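You operate a simulated robot arm through the tools that you are given. There is no shell and no other tool.

You run a simulated robot arm. Do the job below in one go: nothing can be reset, and whatever is moved stays where it is left.

JOB
Put things in order on the grey desk. At the end: the pink paper ball stands where the white glue pot stood; the brown roll stands on top of the white round card; the white glue pot stands where the brown roll stood; the beige wave stamp stands where the gold mist bottle (marked "GOLD") stood; the gold mist bottle from the grey desk stands where the pink paper ball stood; whatever was shut is shut again. Leave all else as you found it, and nothing knocked over.

It is judged by the outcome, as a careful person would: the job done as asked, and still so three seconds after it is handed in. It fails if anything else is knocked over, pushed out of place, dropped, spilled or broken.

ROBOT AND FRAMES
A 7-joint arm with a two-finger parallel gripper, fixed in place. Base frame: the origin is at the foot of the arm, x ahead of it, y to its left, z up; the work surface is at about z = 0. Units: mm, degrees, N and s.
With the tool pointing down near the work surface it reaches from about 240 to 620 mm from the base axis. Its first joint turns from -66.0 to 66.0 degrees. Payload 2.6 kg.
Tool frame: the origin (TCP) lies between the finger pads and is the grasp point; the fingertips stand 30 mm ahead of it; z points along the fingers, y is the line along which they close. Largest opening 94 mm; finger width 28, thickness 10; the body of the gripper, 50 by 96 mm, starts 55 mm behind the TCP.
Orientation is told as [roll, pitch, yaw] about the base's x, y, z axes, in that order, counted from this pose: with the fingers straight down and closing along the base's y, the tool's x points along the base's -x, its y along +y and its z along -z.

CONTROLS
- The arm moves only by the tool nudge_tool. Its argument "deltas" is a list of rows, each an object (a shift or turn left out is 0, a gripper value left out holds the last) with "translation": the shift along the tool's x, y, z in mm, a list of three; "angular": the turn, a rotation vector about the tool's x, y, z in degrees, a list of three; "hand": the finger opening in mm, from 0 to 94. In form: [{"translation": [x, y, z], "angular": [ax, ay, az], "hand": hand}, ...]. A call has 1 to 20 rows; each row is the pose to reach, as a shift and turn from the pose commanded when the call began, along the tool's axes at that moment. Rows are played at 5 a second. More than 50 mm and 8.6 degrees between two rows, or a gripper value outside its range, and nothing of the call is played. Where a pose cannot be reached the arm comes as near as it can. A force on the tool above 40 N (or 10 N above the force at the start of the call, whichever is more), or a blocked arm, ends the call early, and 0.2 s more pass. The fingers move at their own pace (about 72 mm/s each) and stop on an object; they squeeze with about 31 N. The grip force told is the motor's: it shows also when the fingers shut on nothing. Time passes only in rows, and 0.2 s behind the last, so rows that repeat a pose let the fingers close. The reply holds the time, the measured pose of the TCP, the force on the tool along the base axes, the opening and the grip force, in the units named above and with some noise, with the torque about the TCP (base axes, N m) and any sound that the robot's microphone picked up.
- Cameras (640 x 400 px; columns grow to the right, rows downward): "scene" is fixed at [57.5, 479.7, 556.8]; the picture's right is [-0.47, -0.88, 0.00], its down [-0.66, 0.35, -0.67] and it looks along [0.59, -0.31, -0.74] (base axes); focal length 265 px, centre (320, 200). "wrist" rides on the gripper at [76, 14, -102] in the tool frame; the picture's right is [-0.18, 0.98, 0.00], its down [-0.75, -0.14, -0.64] and it looks along [-0.63, -0.12, 0.77] (tool axes); focal length 243 px, centre (320, 200). There is no depth. A picture from a camera that has moved, and an enlarged one, comes with that camera's place and axes in the base frame and with its lens. The place of the scene camera against the robot may be out by one fixed shift of up to 25 mm in any direction.
- get_image(camera): a new picture of that camera. It takes no simulated time.
- enlarge(camera, box): a new picture of the part [left, top, right, bottom] of that camera's present view, enlarged. It takes no simulated time.
- close_job(): hands the job in; it is judged then, once.

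Places have to be worked out from the pictures, the camera data and where the tool is seen. Open the gripper and draw the arm clear of the work before you hand the job in, unless the task says otherwise.

The tools are called after ">>>" as name(argument=value, ...) on one line, values as JSON. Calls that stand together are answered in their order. nudge_tool: Moves the arm, as the interface text tells. Its arguments: {"type":"object","properties":{"deltas":{"type":"array"}},"required":["deltas"]} The other tools are called the same way: get_image (camera) takes a picture; enlarge (camera, box) takes an enlarged picture of a part of a camera's view; close_job () hands the job in.

At the start:

```text
clock: 0.0
eef_pos: [400.8, 55.6, 280.5]
ee_rot: [-0.1, 0.1, 0.0]
force: [-0.5, 0.1, -0.5]
torque: [0.02, -0.02, -0.01]
gripper_width: 94.1
gripper_force: 0.1
```

scene: 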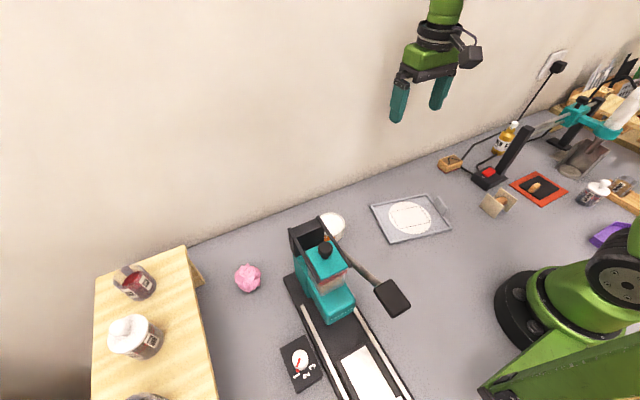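
wrist: 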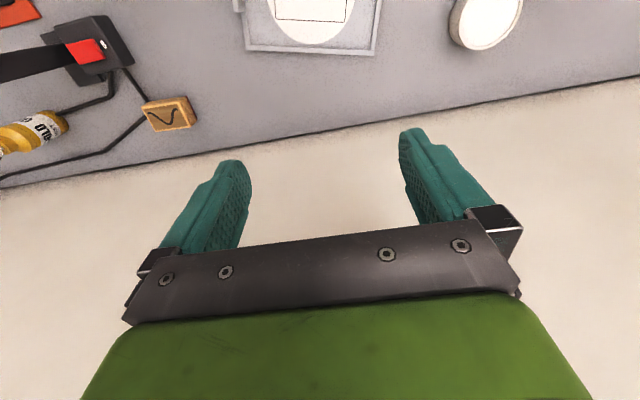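

I'll start by looking closer at the scene before moving anything.

>>> enlarge(camera="scene", box=[420, 40, 640, 260])

>>> enlarge(camera="scene", box=[220, 180, 460, 340])

>>> enlarge(camera="scene", box=[80, 220, 420, 400])

>>> enlarge(camera="wrist", box=[0, 0, 640, 200])

```text
1.82 times, centred on (530, 150) of scene
camera zoom: at [57.5, 479.7, 556.8], right [-0.47, -0.88, 0.0], down [-0.66, 0.35, -0.67], along [0.59, -0.31, -0.74], focal length 482 px, centre (-62, 291)
```

zoom: 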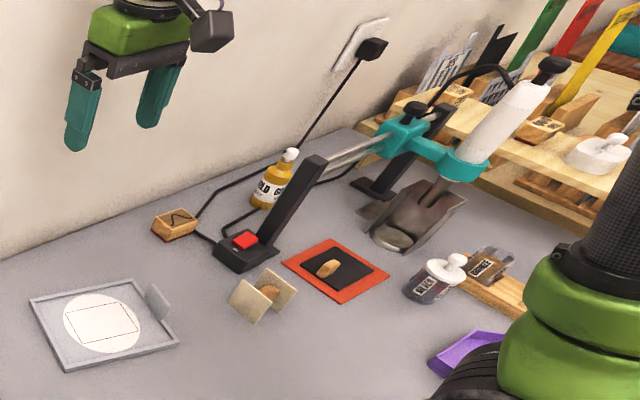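

```text
2.50 times, centred on (340, 260) of scene
camera zoom: at [57.5, 479.7, 556.8], right [-0.47, -0.88, 0.0], down [-0.66, 0.35, -0.67], along [0.59, -0.31, -0.74], focal length 663 px, centre (270, 50)
```

zoom: 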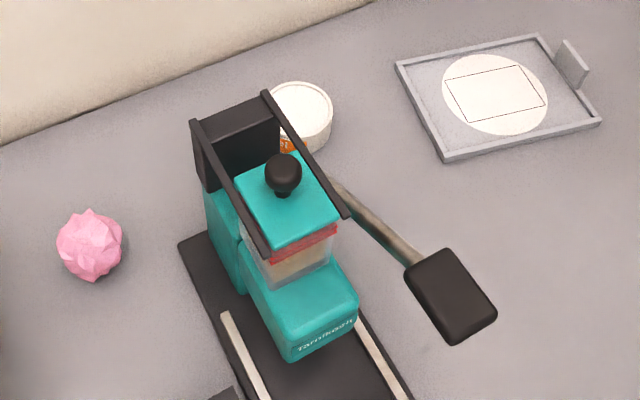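

```text
1.88 times, centred on (250, 310) of scene
camera zoom: at [57.5, 479.7, 556.8], right [-0.47, -0.88, 0.0], down [-0.66, 0.35, -0.67], along [0.59, -0.31, -0.74], focal length 499 px, centre (452, -7)
```

zoom: 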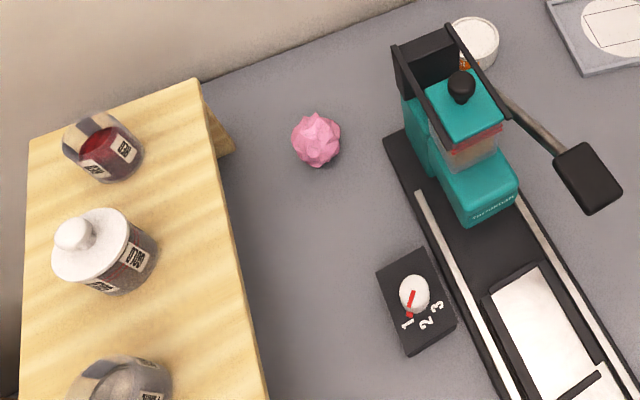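

```text
1.00 times, centred on (320, 100) of wrist (not enlarged: the box is as wide or as high as the picture)
camera zoom: at [325.3, 69.2, 384.2], right [0.18, 0.98, 0.0], down [0.75, -0.14, 0.64], along [0.63, -0.12, -0.77], focal length 243 px, centre (320, 300)
```

zoom: 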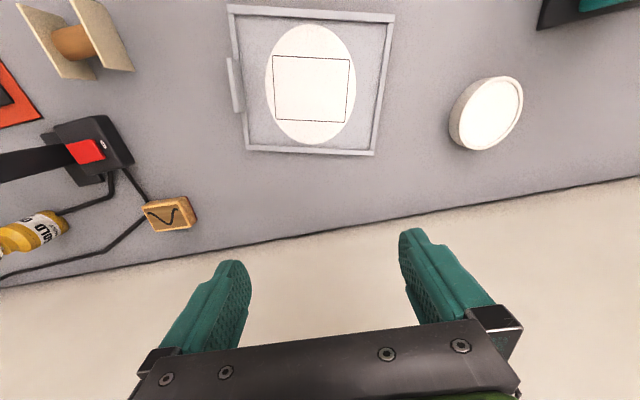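

The wrist view shows a tray with the round card, the pot, stamp and bottle. I need sharper views of the roll, the tray (possible lid) and the bottle.

>>> enlarge(camera="wrist", box=[220, 0, 420, 80])

>>> enlarge(camera="wrist", box=[0, 0, 200, 125])

>>> enlarge(camera="scene", box=[360, 170, 480, 245])

>>> enlarge(camera="scene", box=[460, 150, 580, 225])

>>> enlarge(camera="scene", box=[430, 105, 550, 180])

>>> enlarge(camera="scene", box=[540, 40, 640, 250])

```text
3.20 times, centred on (320, 40) of wrist
camera zoom: at [325.3, 69.2, 384.2], right [0.18, 0.98, 0.0], down [0.75, -0.14, 0.64], along [0.63, -0.12, -0.77], focal length 776 px, centre (320, 712)
```

zoom: 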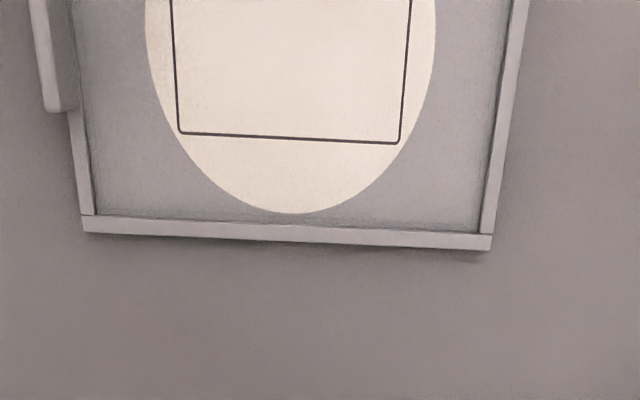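

```text
3.20 times, centred on (100, 62) of wrist
camera zoom: at [325.3, 69.2, 384.2], right [0.18, 0.98, 0.0], down [0.75, -0.14, 0.64], along [0.63, -0.12, -0.77], focal length 776 px, centre (1024, 640)
```

zoom: 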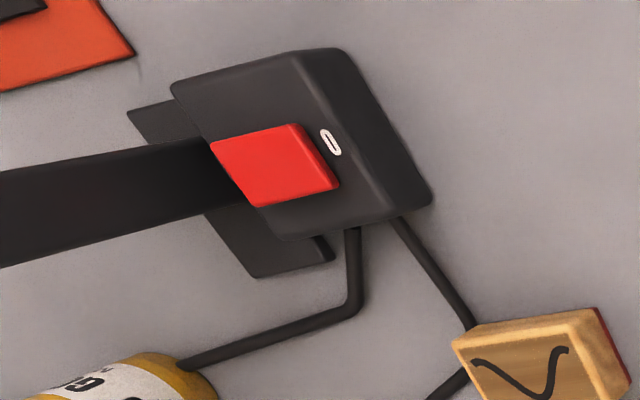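

```text
5.33 times, centred on (420, 208) of scene
camera zoom: at [57.5, 479.7, 556.8], right [-0.47, -0.88, 0.0], down [-0.66, 0.35, -0.67], along [0.59, -0.31, -0.74], focal length 1414 px, centre (-213, 160)
```

zoom: 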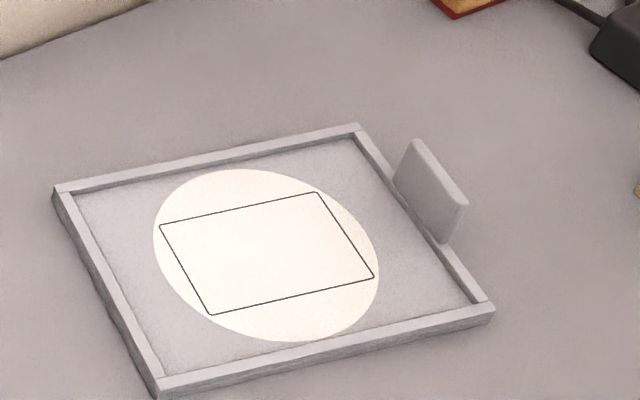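

```text
5.33 times, centred on (520, 188) of scene
camera zoom: at [57.5, 479.7, 556.8], right [-0.47, -0.88, 0.0], down [-0.66, 0.35, -0.67], along [0.59, -0.31, -0.74], focal length 1414 px, centre (-747, 267)
```

zoom: 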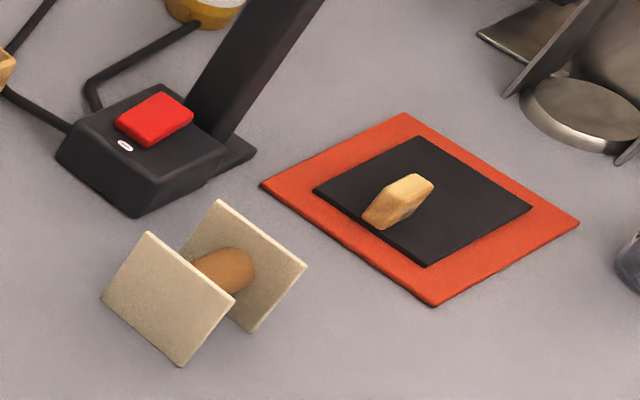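

```text
5.33 times, centred on (490, 142) of scene
camera zoom: at [57.5, 479.7, 556.8], right [-0.47, -0.88, 0.0], down [-0.66, 0.35, -0.67], along [0.59, -0.31, -0.74], focal length 1414 px, centre (-587, 507)
```

zoom: 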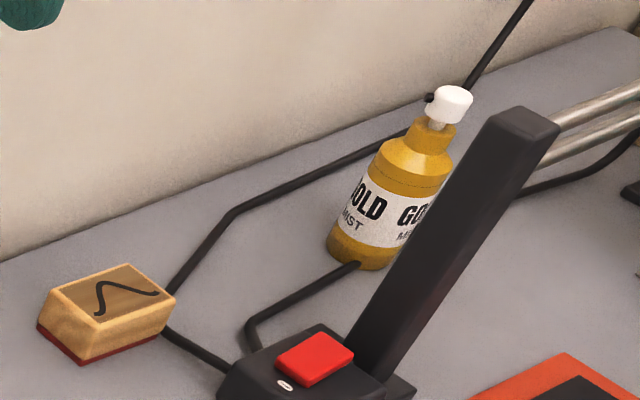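

```text
1.90 times, centred on (590, 145) of scene
camera zoom: at [57.5, 479.7, 556.8], right [-0.47, -0.88, 0.0], down [-0.66, 0.35, -0.67], along [0.59, -0.31, -0.74], focal length 505 px, centre (-194, 305)
```

zoom: 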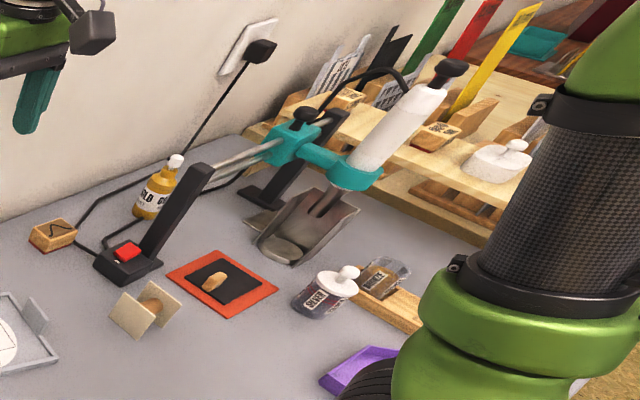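

The roll is a brown cylinder between two square beige boards, and the card lies in a grey framed tray with a tab that may be a lid handle. I'll swing the wrist camera around (yaw -90°) and get a closer look at the tray from the pot side.

>>> nudge_tool(deltas=[{"translation": [6, 13, 0], "angular": [0, 0, 8]}, {"translation": [12, 26, 0], "angular": [0, 0, 16]}, {"translation": [18, 39, 5], "angular": [0, 0, 24]}, {"translation": [24, 52, 10], "angular": [0, 0, 32]}, {"translation": [30, 65, 15], "angular": [0, 0, 40]}, {"translation": [36, 78, 20], "angular": [0, 0, 48]}, {"translation": [42, 91, 25], "angular": [0, 0, 56]}, {"translation": [48, 104, 30], "angular": [0, 0, 64]}, {"translation": [54, 117, 35], "angular": [0, 0, 72]}, {"translation": [60, 130, 40], "angular": [0, 0, 80]}, {"translation": [60, 132, 45], "angular": [0, 0, 88]}, {"translation": [60, 132, 50], "angular": [0, 0, 90]}])

>>> get_image(camera="wrist")

>>> get_image(camera="scene")

```text
clock: 2.6
eef_pos: [339.8, 187.9, 231.9]
ee_rot: [0.1, 0.0, -90.2]
force: [0.9, -0.2, 0.3]
torque: [0.01, 0.0, -0.04]
gripper_width: 94.0
gripper_force: 0.1
```

```text
taken
camera wrist: at [354.6, 263.2, 334.6], right [0.98, -0.19, 0.0], down [-0.14, -0.75, 0.64], along [-0.12, -0.63, -0.77], focal length 243 px, centre (320, 200)
```

wrist: 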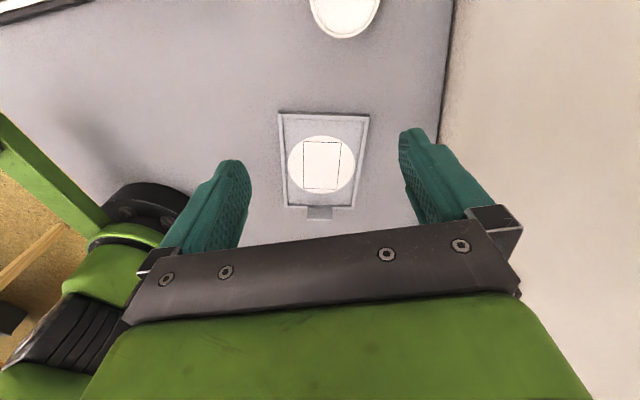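

```text
taken
```

scene: 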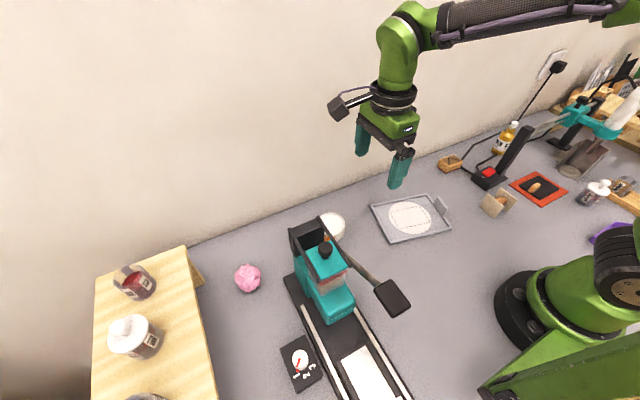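

>>> enlarge(camera="wrist", box=[255, 95, 395, 225])

>>> enlarge(camera="wrist", box=[0, 0, 640, 120])

```text
3.08 times, centred on (325, 160) of wrist
camera zoom: at [354.6, 263.2, 334.6], right [0.98, -0.19, 0.0], down [-0.14, -0.75, 0.64], along [-0.12, -0.63, -0.77], focal length 746 px, centre (305, 323)
```

zoom: 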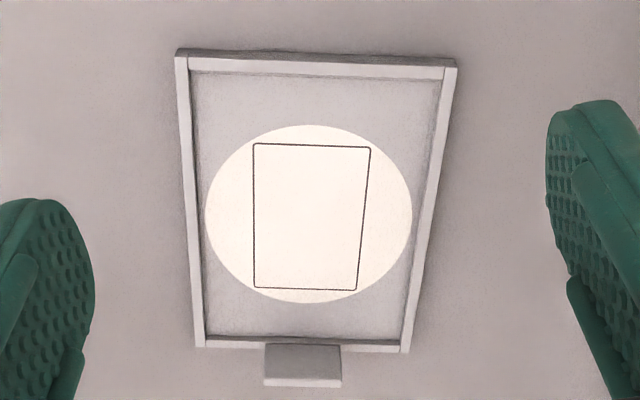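

```text
1.00 times, centred on (320, 60) of wrist (not enlarged: the box is as wide or as high as the picture)
camera zoom: at [354.6, 263.2, 334.6], right [0.98, -0.19, 0.0], down [-0.14, -0.75, 0.64], along [-0.12, -0.63, -0.77], focal length 243 px, centre (320, 340)
```

zoom: 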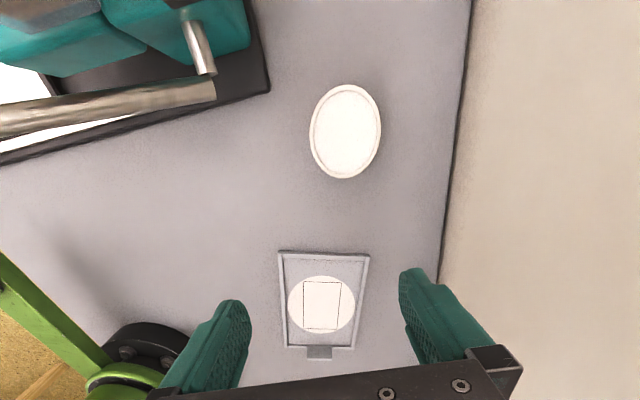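

The tray's panel is visible but I can't yet tell whether it has a clear lid. I'll move toward the roll to inspect it and the tray from nearer.

>>> nudge_tool(deltas=[{"translation": [-40, -12, 8]}, {"translation": [-80, -24, 16]}, {"translation": [-120, -36, 24]}, {"translation": [-150, -45, 30]}, {"translation": [-168, -50, 32]}])

>>> get_image(camera="wrist")

>>> enlarge(camera="wrist", box=[0, 0, 640, 120])

>>> enlarge(camera="wrist", box=[220, 80, 420, 205])

```text
clock: 3.8
eef_pos: [290.4, 18.2, 198.5]
ee_rot: [0.0, 0.0, -90.1]
force: [0.4, 0.5, 0.2]
torque: [0.03, -0.01, -0.01]
gripper_width: 94.0
gripper_force: 0.1
```

```text
taken
camera wrist: at [304.5, 94.9, 300.8], right [0.98, -0.18, 0.0], down [-0.14, -0.75, 0.64], along [-0.12, -0.63, -0.77], focal length 243 px, centre (320, 200)
```

wrist: 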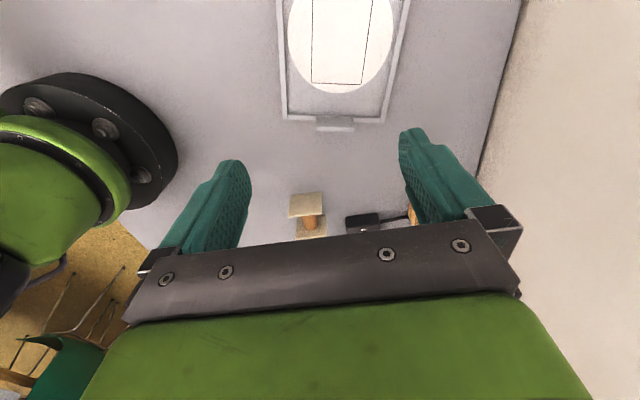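

```text
1.00 times, centred on (320, 60) of wrist (not enlarged: the box is as wide or as high as the picture)
camera zoom: at [304.5, 94.9, 300.8], right [0.98, -0.18, 0.0], down [-0.14, -0.75, 0.64], along [-0.12, -0.63, -0.77], focal length 243 px, centre (320, 340)
```

zoom: 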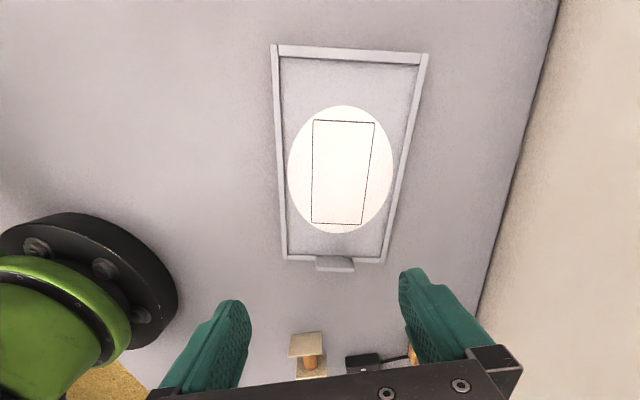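

```text
3.20 times, centred on (320, 142) of wrist
camera zoom: at [304.5, 94.9, 300.8], right [0.98, -0.18, 0.0], down [-0.14, -0.75, 0.64], along [-0.12, -0.63, -0.77], focal length 776 px, centre (320, 384)
```

zoom: 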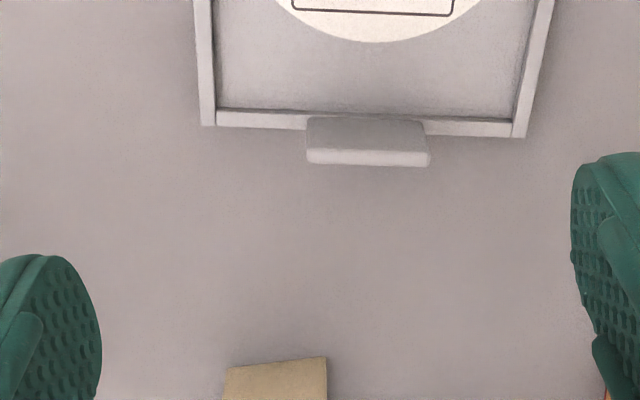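

The rectangle mark lies in the card plane, and the tab is an upright plate on the tray's edge. I'll move above the roll for a closer look at it and its boards.

>>> nudge_tool(deltas=[{"translation": [-40, -8, 0]}, {"translation": [-80, -18, 0]}, {"translation": [-115, -28, 0]}, {"translation": [-135, -33, 0]}, {"translation": [-140, -35, 0]}])

>>> enlarge(camera="wrist", box=[0, 0, 640, 120])

>>> enlarge(camera="wrist", box=[230, 0, 430, 180])

>>> get_image(camera="scene")

```text
clock: 5.0
eef_pos: [256.2, -122.2, 200.3]
ee_rot: [0.1, 0.0, -89.8]
force: [0.1, 0.0, 0.0]
torque: [0.0, 0.0, 0.0]
gripper_width: 93.8
gripper_force: 0.0
```

```text
1.00 times, centred on (320, 60) of wrist (not enlarged: the box is as wide or as high as the picture)
camera zoom: at [270.2, -45.4, 303.0], right [0.98, -0.18, 0.0], down [-0.14, -0.75, 0.64], along [-0.12, -0.63, -0.77], focal length 243 px, centre (320, 340)
```

zoom: 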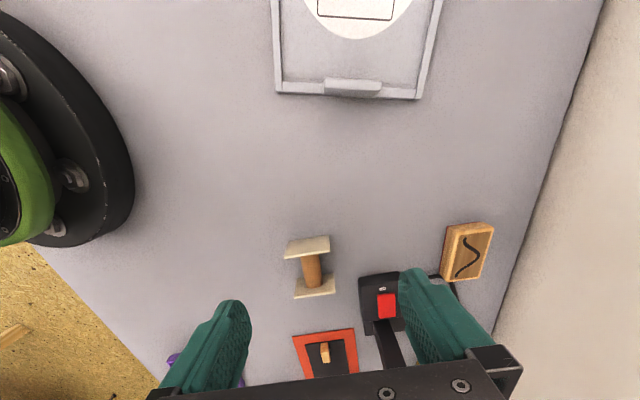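

```text
2.22 times, centred on (330, 90) of wrist
camera zoom: at [270.2, -45.4, 303.0], right [0.98, -0.18, 0.0], down [-0.14, -0.75, 0.64], along [-0.12, -0.63, -0.77], focal length 539 px, centre (298, 444)
```

zoom: 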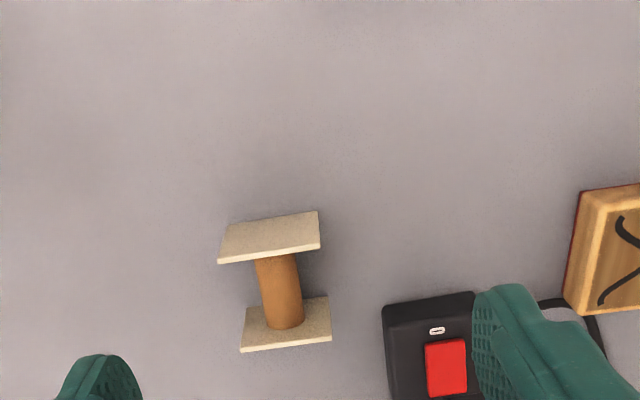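

```text
taken
```

scene: 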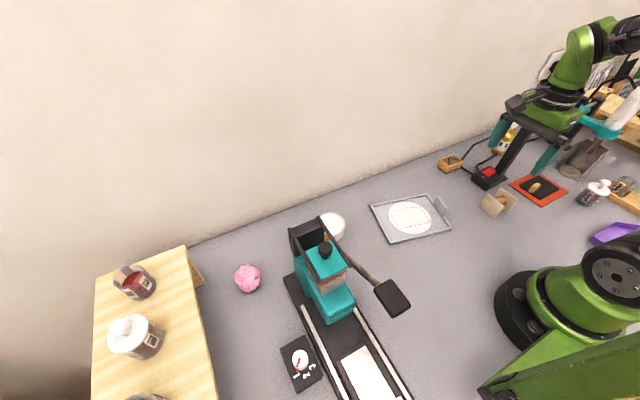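

The roll is a spool with two square flanges (about x 214–263, y −135…−187, 50 mm tall). Before picking it, I want a close look at the tray edges, tab and rim for a hinged clear lid.

>>> enlarge(camera="wrist", box=[260, 0, 460, 10])

>>> enlarge(camera="scene", box=[425, 185, 465, 215])

>>> enlarge(camera="scene", box=[365, 195, 425, 250])

```text
3.20 times, centred on (360, 5) of wrist
camera zoom: at [270.2, -45.4, 303.0], right [0.98, -0.18, 0.0], down [-0.14, -0.75, 0.64], along [-0.12, -0.63, -0.77], focal length 776 px, centre (192, 824)
```

zoom: 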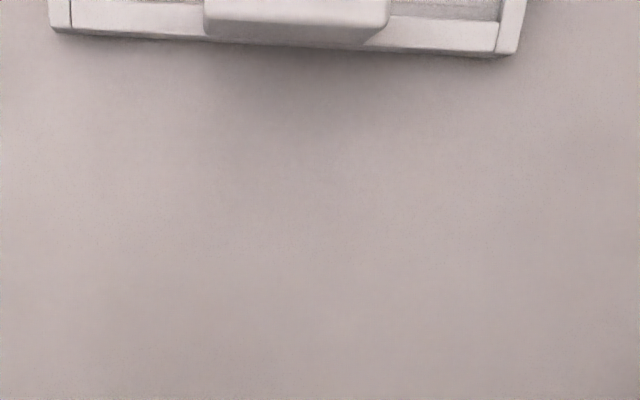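

```text
13.33 times, centred on (445, 200) of scene
camera zoom: at [57.5, 479.6, 556.8], right [-0.47, -0.88, 0.0], down [-0.66, 0.35, -0.67], along [0.59, -0.31, -0.74], focal length 3534 px, centre (-1347, 200)
```

zoom: 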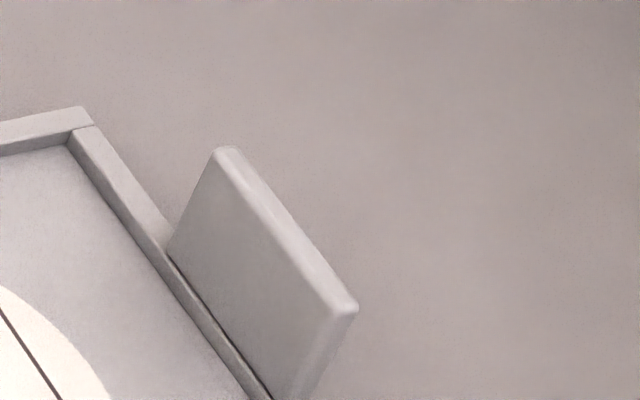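

```text
7.27 times, centred on (395, 222) of scene
camera zoom: at [57.5, 479.6, 556.8], right [-0.47, -0.88, 0.0], down [-0.66, 0.35, -0.67], along [0.59, -0.31, -0.74], focal length 1928 px, centre (-226, 36)
```

zoom: 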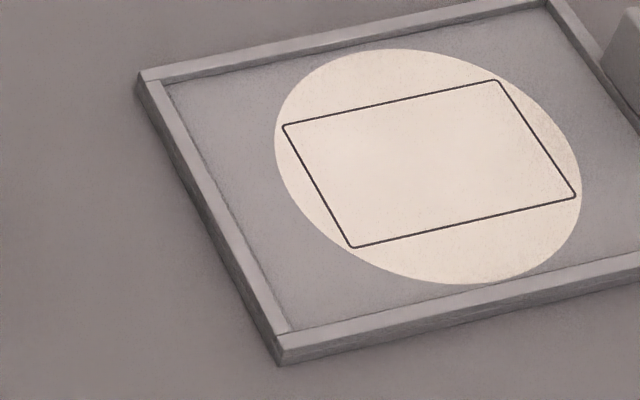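

The tray looks like an open rimmed tray with a handle plate; the card lies on its floor. I'll turn back to yaw ≈ -2° above the roll, staying high.

>>> nudge_tool(deltas=[{"translation": [-4, -2, 0], "angular": [0, 0, -8]}, {"translation": [-8, -4, 0], "angular": [0, 0, -16]}, {"translation": [-12, -6, 0], "angular": [0, 0, -24]}, {"translation": [-16, -8, 0], "angular": [0, 0, -32]}, {"translation": [-20, -10, 0], "angular": [0, 0, -40]}, {"translation": [-24, -12, 0], "angular": [0, 0, -48]}, {"translation": [-28, -14, 0], "angular": [0, 0, -56]}, {"translation": [-32, -16, 0], "angular": [0, 0, -64]}, {"translation": [-36, -17, 0], "angular": [0, 0, -72]}, {"translation": [-38.8, -18.2, 0], "angular": [0, 0, -80]}, {"translation": [-38.8, -18.2, 0], "angular": [0, 0, -88]}, {"translation": [-38.8, -18.2, 0], "angular": [0, 0, -88]}])

>>> get_image(camera="wrist")

>>> enlarge(camera="wrist", box=[0, 0, 640, 120])

>>> get_image(camera="scene")

```text
clock: 7.6
eef_pos: [238.3, -159.7, 199.8]
ee_rot: [0.0, 0.0, -1.9]
force: [0.3, 0.0, 0.0]
torque: [-0.02, 0.0, -0.02]
gripper_width: 94.0
gripper_force: 0.0
```

```text
taken
camera wrist: at [162.6, -142.9, 301.7], right [0.22, 0.98, 0.0], down [0.75, -0.17, 0.64], along [0.63, -0.14, -0.77], focal length 243 px, centre (320, 200)
```

wrist: 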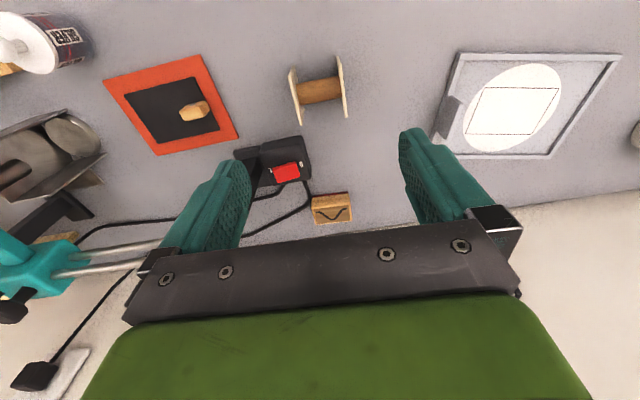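

```text
1.00 times, centred on (320, 60) of wrist (not enlarged: the box is as wide or as high as the picture)
camera zoom: at [162.6, -142.9, 301.7], right [0.22, 0.98, 0.0], down [0.75, -0.17, 0.64], along [0.63, -0.14, -0.77], focal length 243 px, centre (320, 340)
```

zoom: 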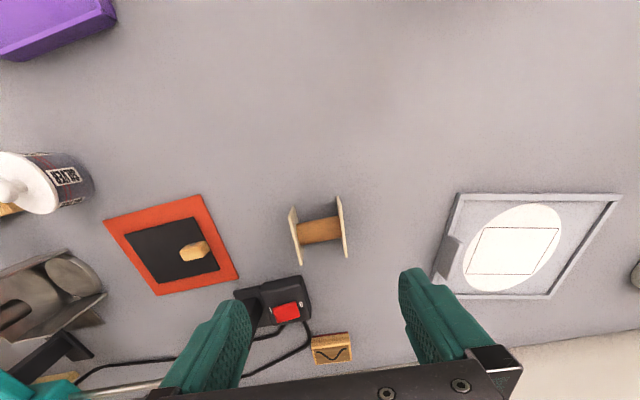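

```text
taken
```

scene: 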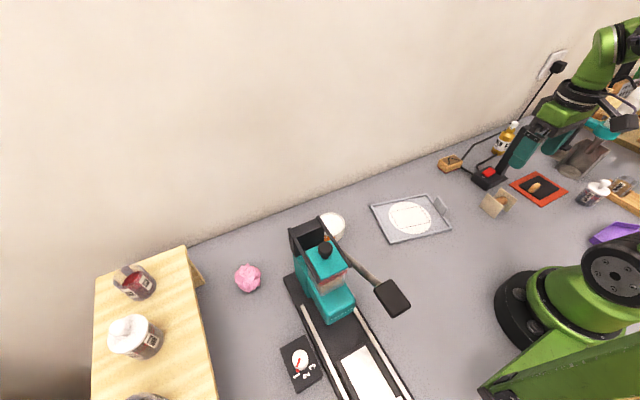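

>>> enlarge(camera="wrist", box=[260, 30, 380, 140])

```text
3.64 times, centred on (320, 85) of wrist
camera zoom: at [162.6, -142.9, 301.7], right [0.22, 0.98, 0.0], down [0.75, -0.17, 0.64], along [0.63, -0.14, -0.77], focal length 882 px, centre (320, 618)
```

zoom: 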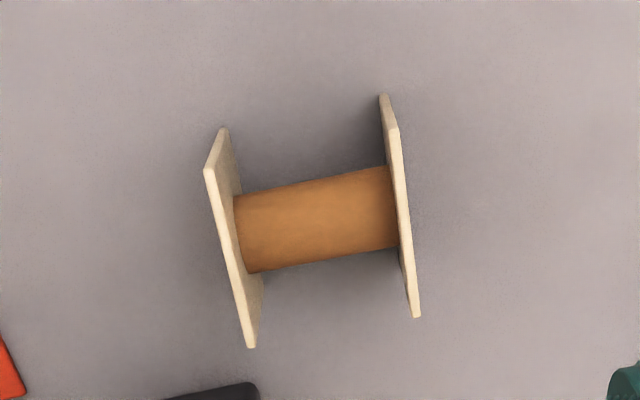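

Both views agree: the roll is centred at about [238, -161], 50 mm tall, turned -1.9°. I'll open to 80, descend to z≈38 and close on its flanges.

>>> nudge_tool(deltas=[{"translation": [0, -1, 40], "hand": 80}, {"translation": [0, -1, 80], "hand": 80}, {"translation": [0, -1, 115], "hand": 80}, {"translation": [0, -1, 140], "hand": 80}, {"translation": [0, -1, 155], "hand": 80}, {"translation": [0, -1, 162], "hand": 80}, {"translation": [0, -1, 162], "hand": 80}])

>>> get_image(camera="wrist")

>>> enlarge(camera="scene", box=[440, 120, 560, 230])

```text
clock: 9.2
eef_pos: [237.7, -162.4, 35.9]
ee_rot: [0.0, 0.0, -2.0]
force: [-0.1, 0.2, 0.6]
torque: [-0.02, -0.01, -0.01]
gripper_width: 79.9
gripper_force: 0.0
```

```text
taken
camera wrist: at [162.1, -145.1, 140.4], right [0.22, 0.98, 0.0], down [0.75, -0.17, 0.64], along [0.63, -0.14, -0.77], focal length 243 px, centre (320, 200)
```

wrist: 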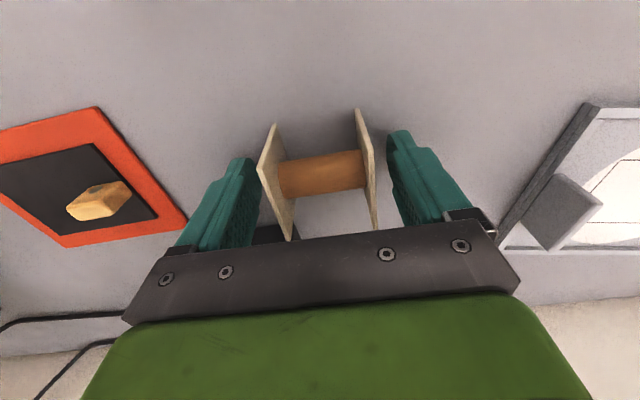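

```text
3.64 times, centred on (500, 175) of scene
camera zoom: at [57.5, 479.7, 556.8], right [-0.47, -0.88, 0.0], down [-0.66, 0.35, -0.67], along [0.59, -0.31, -0.74], focal length 964 px, centre (-334, 291)
```

zoom: 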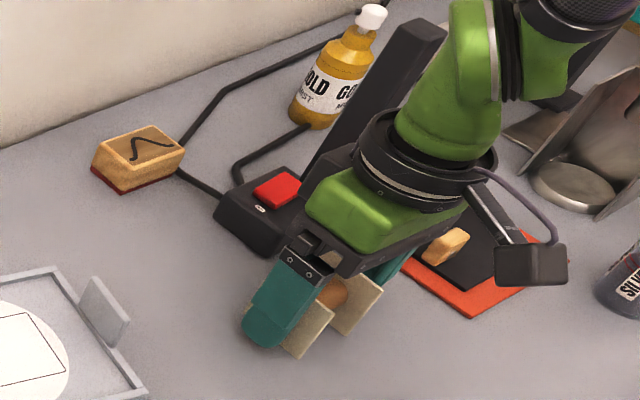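

The fingers straddle the roll properly. Closing.

>>> nudge_tool(deltas=[{"hand": 60}, {"hand": 40}, {"hand": 40}, {"hand": 40}, {"hand": 40}])

>>> nudge_tool(deltas=[{"translation": [0, 0, -5]}, {"translation": [0, 0, -20]}, {"translation": [0, 0, -45]}, {"translation": [0, 0, -80]}, {"translation": [0, 0, -80]}])

>>> get_image(camera="wrist")

```text
clock: 10.4
eef_pos: [237.3, -162.7, 38.4]
ee_rot: [0.0, 0.0, -2.0]
force: [-1.0, 1.4, 0.2]
torque: [-0.03, -0.01, 0.0]
gripper_width: 55.0
gripper_force: 30.7
```

```text
clock: 11.6
eef_pos: [237.4, -161.2, 117.5]
ee_rot: [0.0, 0.1, -2.1]
force: [-0.2, 0.3, -0.1]
torque: [-0.01, -0.03, 0.03]
gripper_width: 55.2
gripper_force: 31.3
```

```text
taken
camera wrist: at [162.0, -145.5, 220.5], right [0.22, 0.98, 0.0], down [0.75, -0.17, 0.64], along [0.63, -0.14, -0.77], focal length 243 px, centre (320, 200)
```

wrist: 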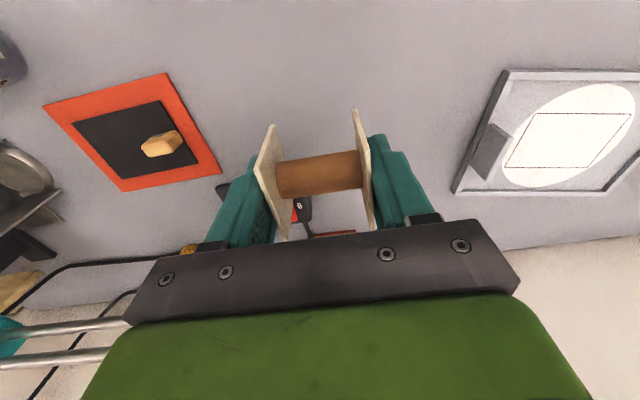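

The roll is held (55 mm wide) and lifted cleanly. Now carrying it at height over the card centre, about [319.5, 58.5].

>>> nudge_tool(deltas=[{"translation": [-8, 24, 0]}, {"translation": [-20, 60, 0]}, {"translation": [-35, 104, 0]}, {"translation": [-50, 148, 0]}, {"translation": [-63, 188, 0]}, {"translation": [-71, 213, 0]}, {"translation": [-74.3, 222.7, 0]}, {"translation": [-74.3, 222.7, 0]}, {"translation": [-74.3, 222.7, 0]}])

>>> get_image(camera="wrist")

>>> enlarge(camera="wrist", box=[0, 0, 640, 120])

>>> get_image(camera="scene")

```text
clock: 13.6
eef_pos: [320.7, 59.5, 118.3]
ee_rot: [-0.1, 0.0, -2.0]
force: [-1.1, 0.7, -0.2]
torque: [-0.02, 0.0, 0.0]
gripper_width: 55.2
gripper_force: 30.7
```

```text
taken
camera wrist: at [245.3, 76.4, 220.2], right [0.22, 0.98, 0.0], down [0.75, -0.17, 0.64], along [0.63, -0.14, -0.77], focal length 243 px, centre (320, 200)
```

wrist: 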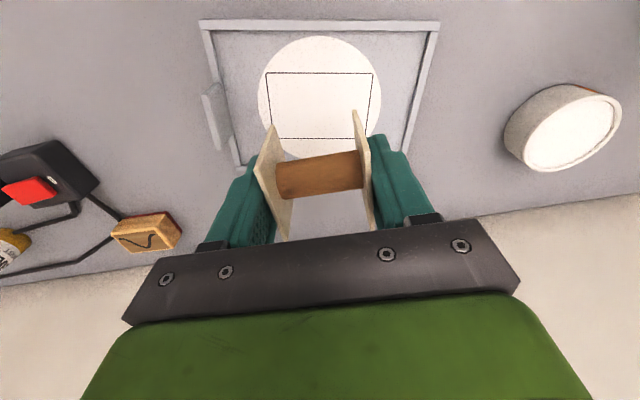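

```text
1.00 times, centred on (320, 60) of wrist (not enlarged: the box is as wide or as high as the picture)
camera zoom: at [245.3, 76.4, 220.2], right [0.22, 0.98, 0.0], down [0.75, -0.17, 0.64], along [0.63, -0.14, -0.77], focal length 243 px, centre (320, 340)
```

zoom: 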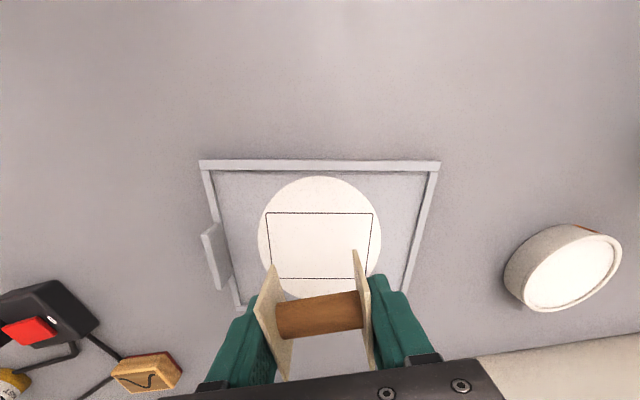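

```text
taken
```

scene: 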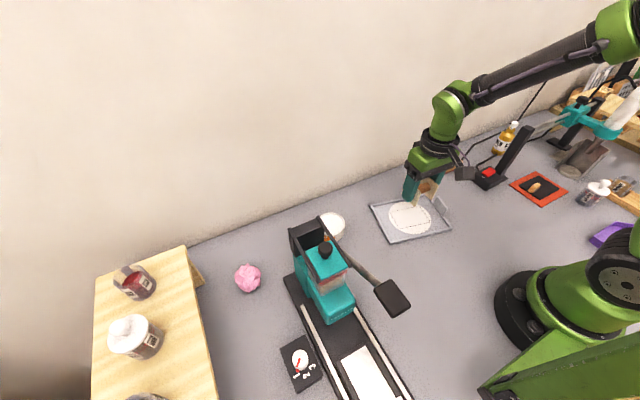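

The card centre re-measures at about [320, 60], right under the held roll. Lowering to just above it, then in small steps.

>>> nudge_tool(deltas=[{"translation": [0, 0, 25]}, {"translation": [0, 0, 45]}, {"translation": [0, 0, 58]}, {"translation": [0, 0, 65]}, {"translation": [0, 0, 65]}])

>>> enlarge(camera="scene", box=[360, 150, 480, 250])

>>> get_image(camera="wrist")

```text
clock: 14.8
eef_pos: [320.1, 59.3, 54.6]
ee_rot: [0.0, 0.0, -2.0]
force: [0.0, 1.0, -0.8]
torque: [-0.01, -0.01, -0.02]
gripper_width: 55.3
gripper_force: 31.6
```

```text
4.00 times, centred on (420, 200) of scene
camera zoom: at [57.5, 479.7, 556.8], right [-0.47, -0.88, 0.0], down [-0.66, 0.35, -0.67], along [0.59, -0.31, -0.74], focal length 1060 px, centre (-80, 200)
```

zoom: 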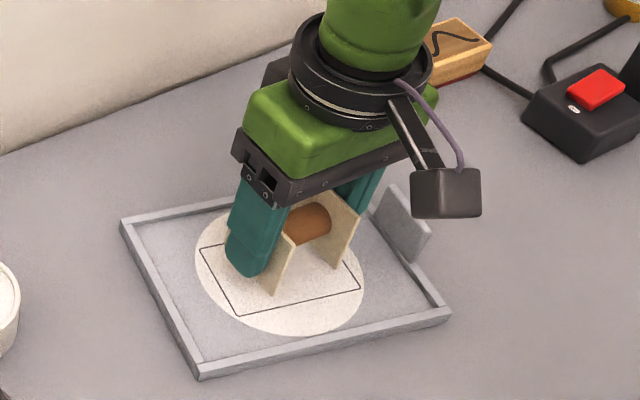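

```text
taken
camera wrist: at [244.8, 76.0, 156.4], right [0.22, 0.98, 0.0], down [0.75, -0.17, 0.64], along [0.63, -0.14, -0.77], focal length 243 px, centre (320, 200)
```

wrist: 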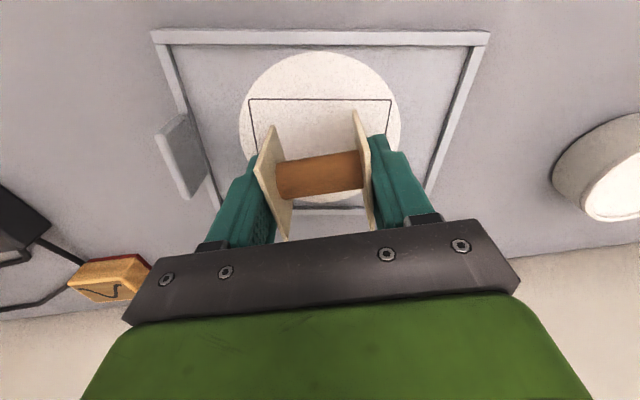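

No contact yet at z≈54. Lowering further in 2 mm rows.

>>> nudge_tool(deltas=[{"translation": [0, 0, 2]}, {"translation": [0, 0, 4]}, {"translation": [0, 0, 6]}, {"translation": [0, 0, 8]}, {"translation": [0, 0, 8]}])

>>> nudge_tool(deltas=[{"translation": [0, 0, 1]}, {"translation": [0, 0, 2]}, {"translation": [0, 0, 2]}])

```text
clock: 16.0
eef_pos: [319.5, 59.4, 44.0]
ee_rot: [-0.1, 0.0, -2.0]
force: [-0.1, 0.0, -0.6]
torque: [-0.01, 0.0, 0.03]
gripper_width: 55.4
gripper_force: 31.2
```

```text
clock: 16.8
eef_pos: [320.6, 59.8, 42.2]
ee_rot: [0.0, -0.2, -2.0]
force: [-7.1, -3.0, 32.3]
torque: [-0.05, 0.11, -0.05]
gripper_width: 55.2
gripper_force: 30.6
```

Contact at z≈42 (32 N), i.e. the roll's underside is about 4–5 mm above the desk, consistent with card on tray floor. I'll relieve the push slightly and look.

>>> nudge_tool(deltas=[{"translation": [0, 0, -1]}, {"translation": [0, 0, -1]}])

>>> enlarge(camera="scene", box=[370, 180, 450, 240])

```text
clock: 17.4
eef_pos: [321.6, 59.7, 42.8]
ee_rot: [-0.1, -0.1, -1.9]
force: [4.1, -1.5, 10.9]
torque: [0.02, -0.31, -0.03]
gripper_width: 55.2
gripper_force: 31.5
```

```text
6.67 times, centred on (410, 210) of scene
camera zoom: at [57.5, 479.6, 556.8], right [-0.47, -0.88, 0.0], down [-0.66, 0.35, -0.67], along [0.59, -0.31, -0.74], focal length 1767 px, centre (-280, 133)
```

zoom: 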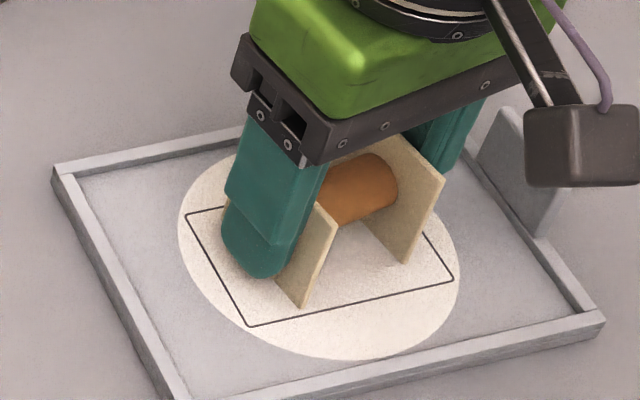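

The roll visibly rests on the card with no lid between. Opening the fingers slowly and rising straight up.

>>> nudge_tool(deltas=[{"translation": [0, 0, -0.5], "hand": 55}, {"translation": [0, 0, -0.5], "hand": 58}, {"translation": [0, 0, -0.5], "hand": 64}, {"translation": [0, 0, -0.5], "hand": 70}, {"translation": [0, 0, -0.5], "hand": 76}, {"translation": [0, 0, -0.5], "hand": 78}])

>>> nudge_tool(deltas=[{"translation": [0, 0, -10]}, {"translation": [0, 0, -30]}, {"translation": [0, 0, -65]}, {"translation": [0, 0, -105]}, {"translation": [0, 0, -140]}, {"translation": [0, 0, -160]}, {"translation": [0, 0, -160]}])

>>> get_image(camera="wrist")

>>> enlarge(camera="scene", box=[320, 180, 460, 260])

```text
clock: 18.8
eef_pos: [319.4, 58.8, 43.5]
ee_rot: [0.0, -0.1, -2.0]
force: [0.3, -0.2, 0.8]
torque: [0.0, -0.03, -0.01]
gripper_width: 77.8
gripper_force: 0.1
```

```text
clock: 20.4
eef_pos: [320.9, 58.8, 205.7]
ee_rot: [0.0, 0.0, -2.0]
force: [-0.6, 0.2, -1.4]
torque: [-0.01, 0.0, 0.02]
gripper_width: 78.0
gripper_force: 0.0
```

```text
taken
camera wrist: at [245.7, 75.9, 307.7], right [0.22, 0.98, 0.0], down [0.75, -0.17, 0.64], along [0.63, -0.14, -0.77], focal length 243 px, centre (320, 200)
```

wrist: 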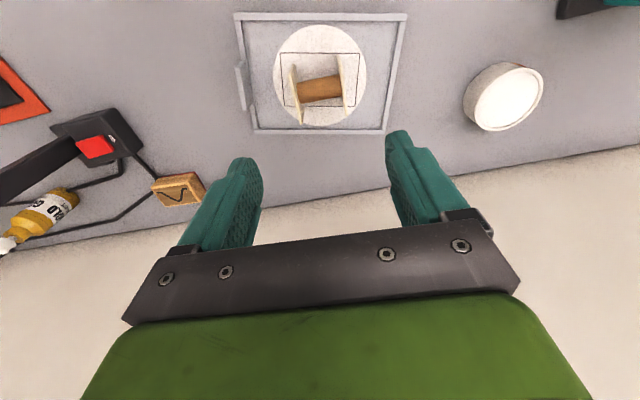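

```text
4.57 times, centred on (390, 220) of scene
camera zoom: at [57.5, 479.7, 556.8], right [-0.47, -0.88, 0.0], down [-0.66, 0.35, -0.67], along [0.59, -0.31, -0.74], focal length 1212 px, centre (0, 109)
```

zoom: 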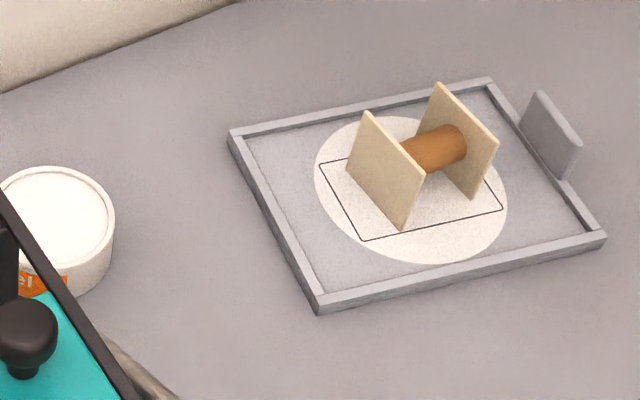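

The roll stands on the card. Next is the glue pot; I'll zoom on it to measure its position, diameter and height.

>>> enlarge(camera="wrist", box=[440, 40, 580, 150])

>>> enlarge(camera="scene", box=[280, 190, 400, 265])

```text
3.64 times, centred on (510, 95) of wrist
camera zoom: at [245.7, 75.9, 307.7], right [0.22, 0.98, 0.0], down [0.75, -0.17, 0.64], along [0.63, -0.14, -0.77], focal length 882 px, centre (-371, 582)
```

zoom: 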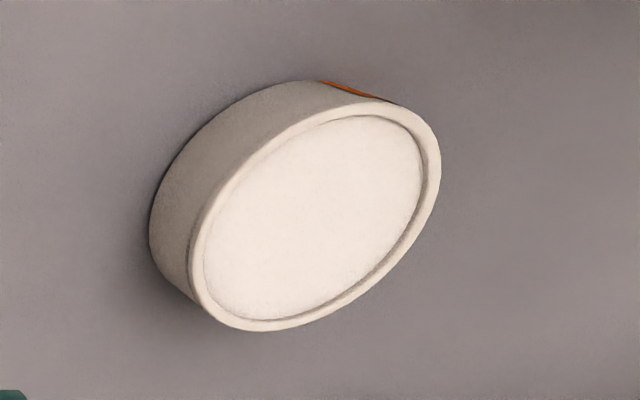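

```text
5.33 times, centred on (340, 228) of scene
camera zoom: at [57.5, 479.7, 556.8], right [-0.47, -0.88, 0.0], down [-0.66, 0.35, -0.67], along [0.59, -0.31, -0.74], focal length 1414 px, centre (213, 53)
```

zoom: 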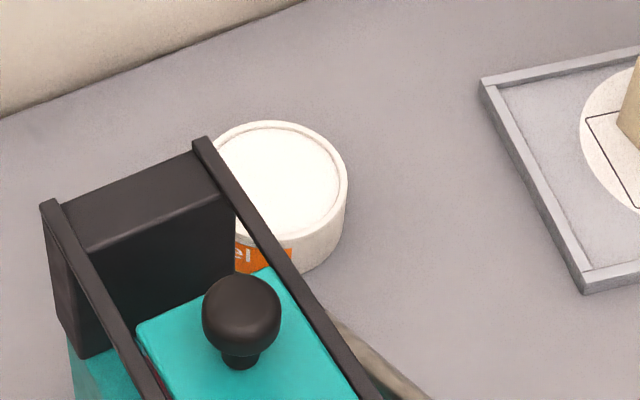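

The pot is about 66 mm across, ~22 mm tall, near [377.5, 261]; the machine stands just beyond it (y > 300). I'll go above it, high, turning to yaw +90° so the fingers close along x and the camera stays clear of the machine.

>>> nudge_tool(deltas=[{"translation": [0, 0, -20], "angular": [0, 0, -4], "hand": 94}, {"translation": [-5, 20, -40], "angular": [0, 0, -12]}, {"translation": [-10, 40, -45], "angular": [0, 0, -20]}, {"translation": [-15, 60, -45], "angular": [0, 0, -28]}, {"translation": [-20, 80, -45], "angular": [0, 0, -36]}, {"translation": [-25, 100, -45], "angular": [0, 0, -44]}, {"translation": [-30, 120, -45], "angular": [0, 0, -52]}, {"translation": [-35, 140, -45], "angular": [0, 0, -60]}, {"translation": [-40, 160, -45], "angular": [0, 0, -68]}, {"translation": [-43, 180, -45], "angular": [0, 0, -76]}, {"translation": [-47, 195, -45], "angular": [0, 0, -84]}, {"translation": [-49.5, 204.6, -45], "angular": [0, 0, -92]}, {"translation": [-49.5, 204.6, -45], "angular": [0, 0, -92]}])

>>> get_image(camera="wrist")

>>> enlarge(camera="wrist", box=[0, 0, 640, 120])

>>> get_image(camera="scene")

```text
clock: 23.2
eef_pos: [376.2, 262.1, 249.3]
ee_rot: [0.0, 0.0, 90.2]
force: [0.3, 0.8, 0.3]
torque: [0.01, 0.02, -0.02]
gripper_width: 93.9
gripper_force: 0.0
```

```text
taken
camera wrist: at [362.5, 186.3, 351.7], right [-0.98, 0.18, 0.0], down [0.14, 0.75, 0.64], along [0.12, 0.63, -0.77], focal length 243 px, centre (320, 200)
```

wrist: 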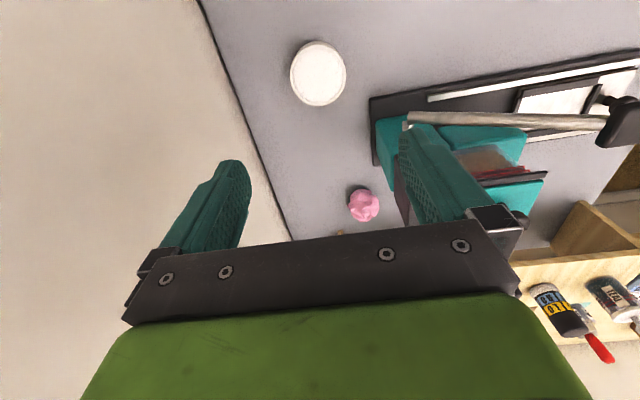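

```text
1.00 times, centred on (320, 60) of wrist (not enlarged: the box is as wide or as high as the picture)
camera zoom: at [362.5, 186.3, 351.7], right [-0.98, 0.18, 0.0], down [0.14, 0.75, 0.64], along [0.12, 0.63, -0.77], focal length 243 px, centre (320, 340)
```

zoom: 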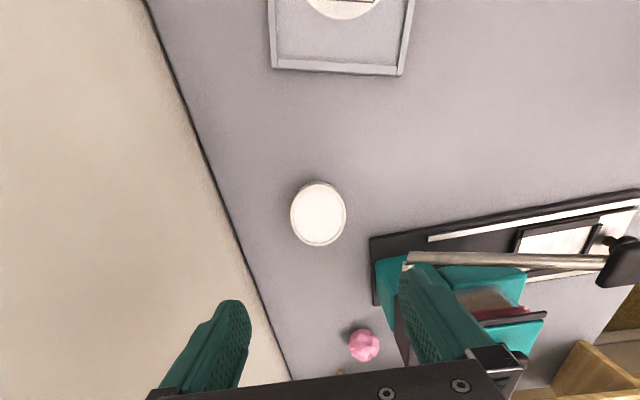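

```text
taken
```

scene: 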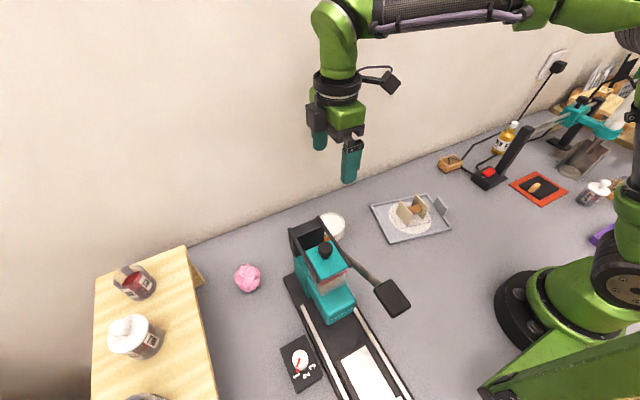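

>>> enlarge(camera="wrist", box=[270, 20, 370, 120])

>>> enlarge(camera="wrist", box=[340, 60, 640, 240])

```text
4.00 times, centred on (320, 70) of wrist
camera zoom: at [362.5, 186.3, 351.7], right [-0.98, 0.18, 0.0], down [0.14, 0.75, 0.64], along [0.12, 0.63, -0.77], focal length 970 px, centre (320, 720)
```

zoom: 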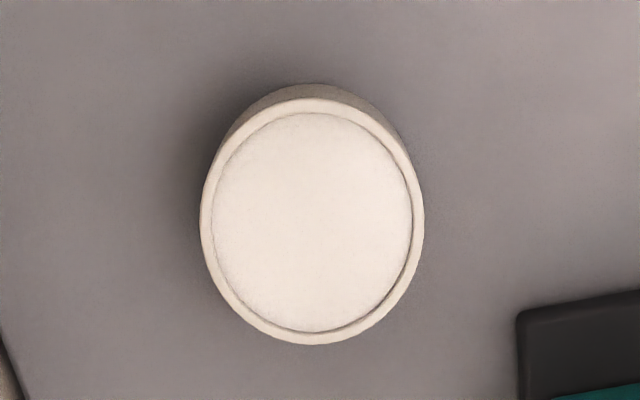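

```text
2.13 times, centred on (490, 150) of wrist
camera zoom: at [362.5, 186.3, 351.7], right [-0.98, 0.18, 0.0], down [0.14, 0.75, 0.64], along [0.12, 0.63, -0.77], focal length 518 px, centre (-43, 307)
```

zoom: 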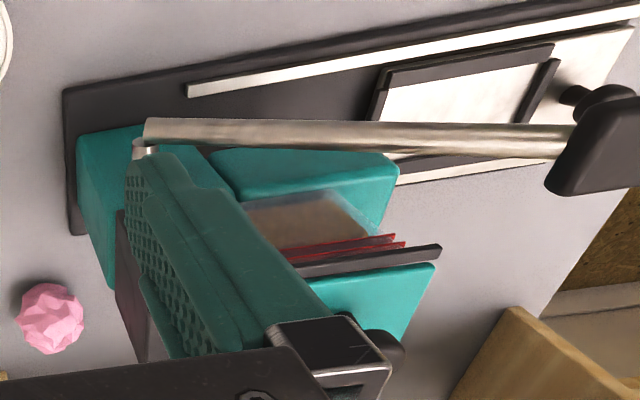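

Pot centre re-measured at about [378.5, 261.3], height 25–30 mm. Descending with fingers open 94 along x, to z≈34.

>>> nudge_tool(deltas=[{"translation": [1, -2, 45]}, {"translation": [1, -2, 90]}, {"translation": [1, -2, 130]}, {"translation": [1, -2, 165]}, {"translation": [1, -2, 190]}, {"translation": [1, -2, 205]}, {"translation": [1, -2, 215]}, {"translation": [1, -2, 215]}])

>>> get_image(camera="wrist")

>>> get_image(camera="scene")

```text
clock: 25.0
eef_pos: [377.8, 262.8, 34.2]
ee_rot: [0.0, 0.0, 90.0]
force: [-0.3, -0.7, -0.6]
torque: [0.02, 0.0, 0.01]
gripper_width: 94.2
gripper_force: 0.0
```

```text
taken
camera wrist: at [364.7, 185.6, 136.2], right [-0.98, 0.18, 0.0], down [0.14, 0.75, 0.64], along [0.12, 0.63, -0.77], focal length 243 px, centre (320, 200)
```

wrist: 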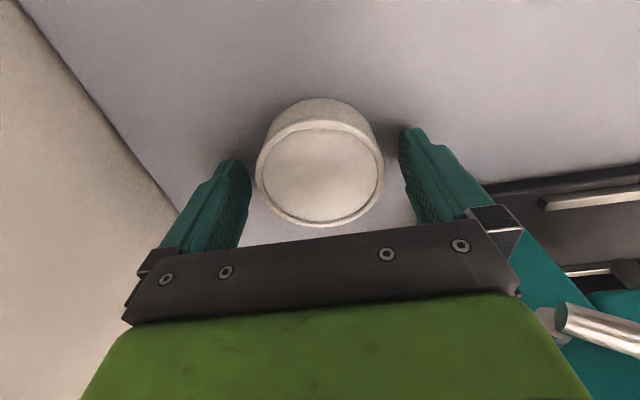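

```text
taken
```

scene: 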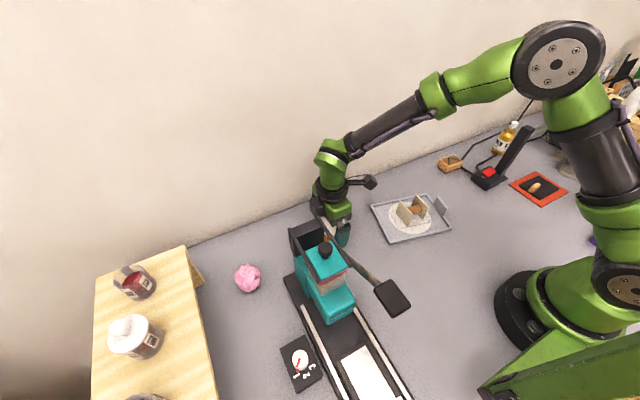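

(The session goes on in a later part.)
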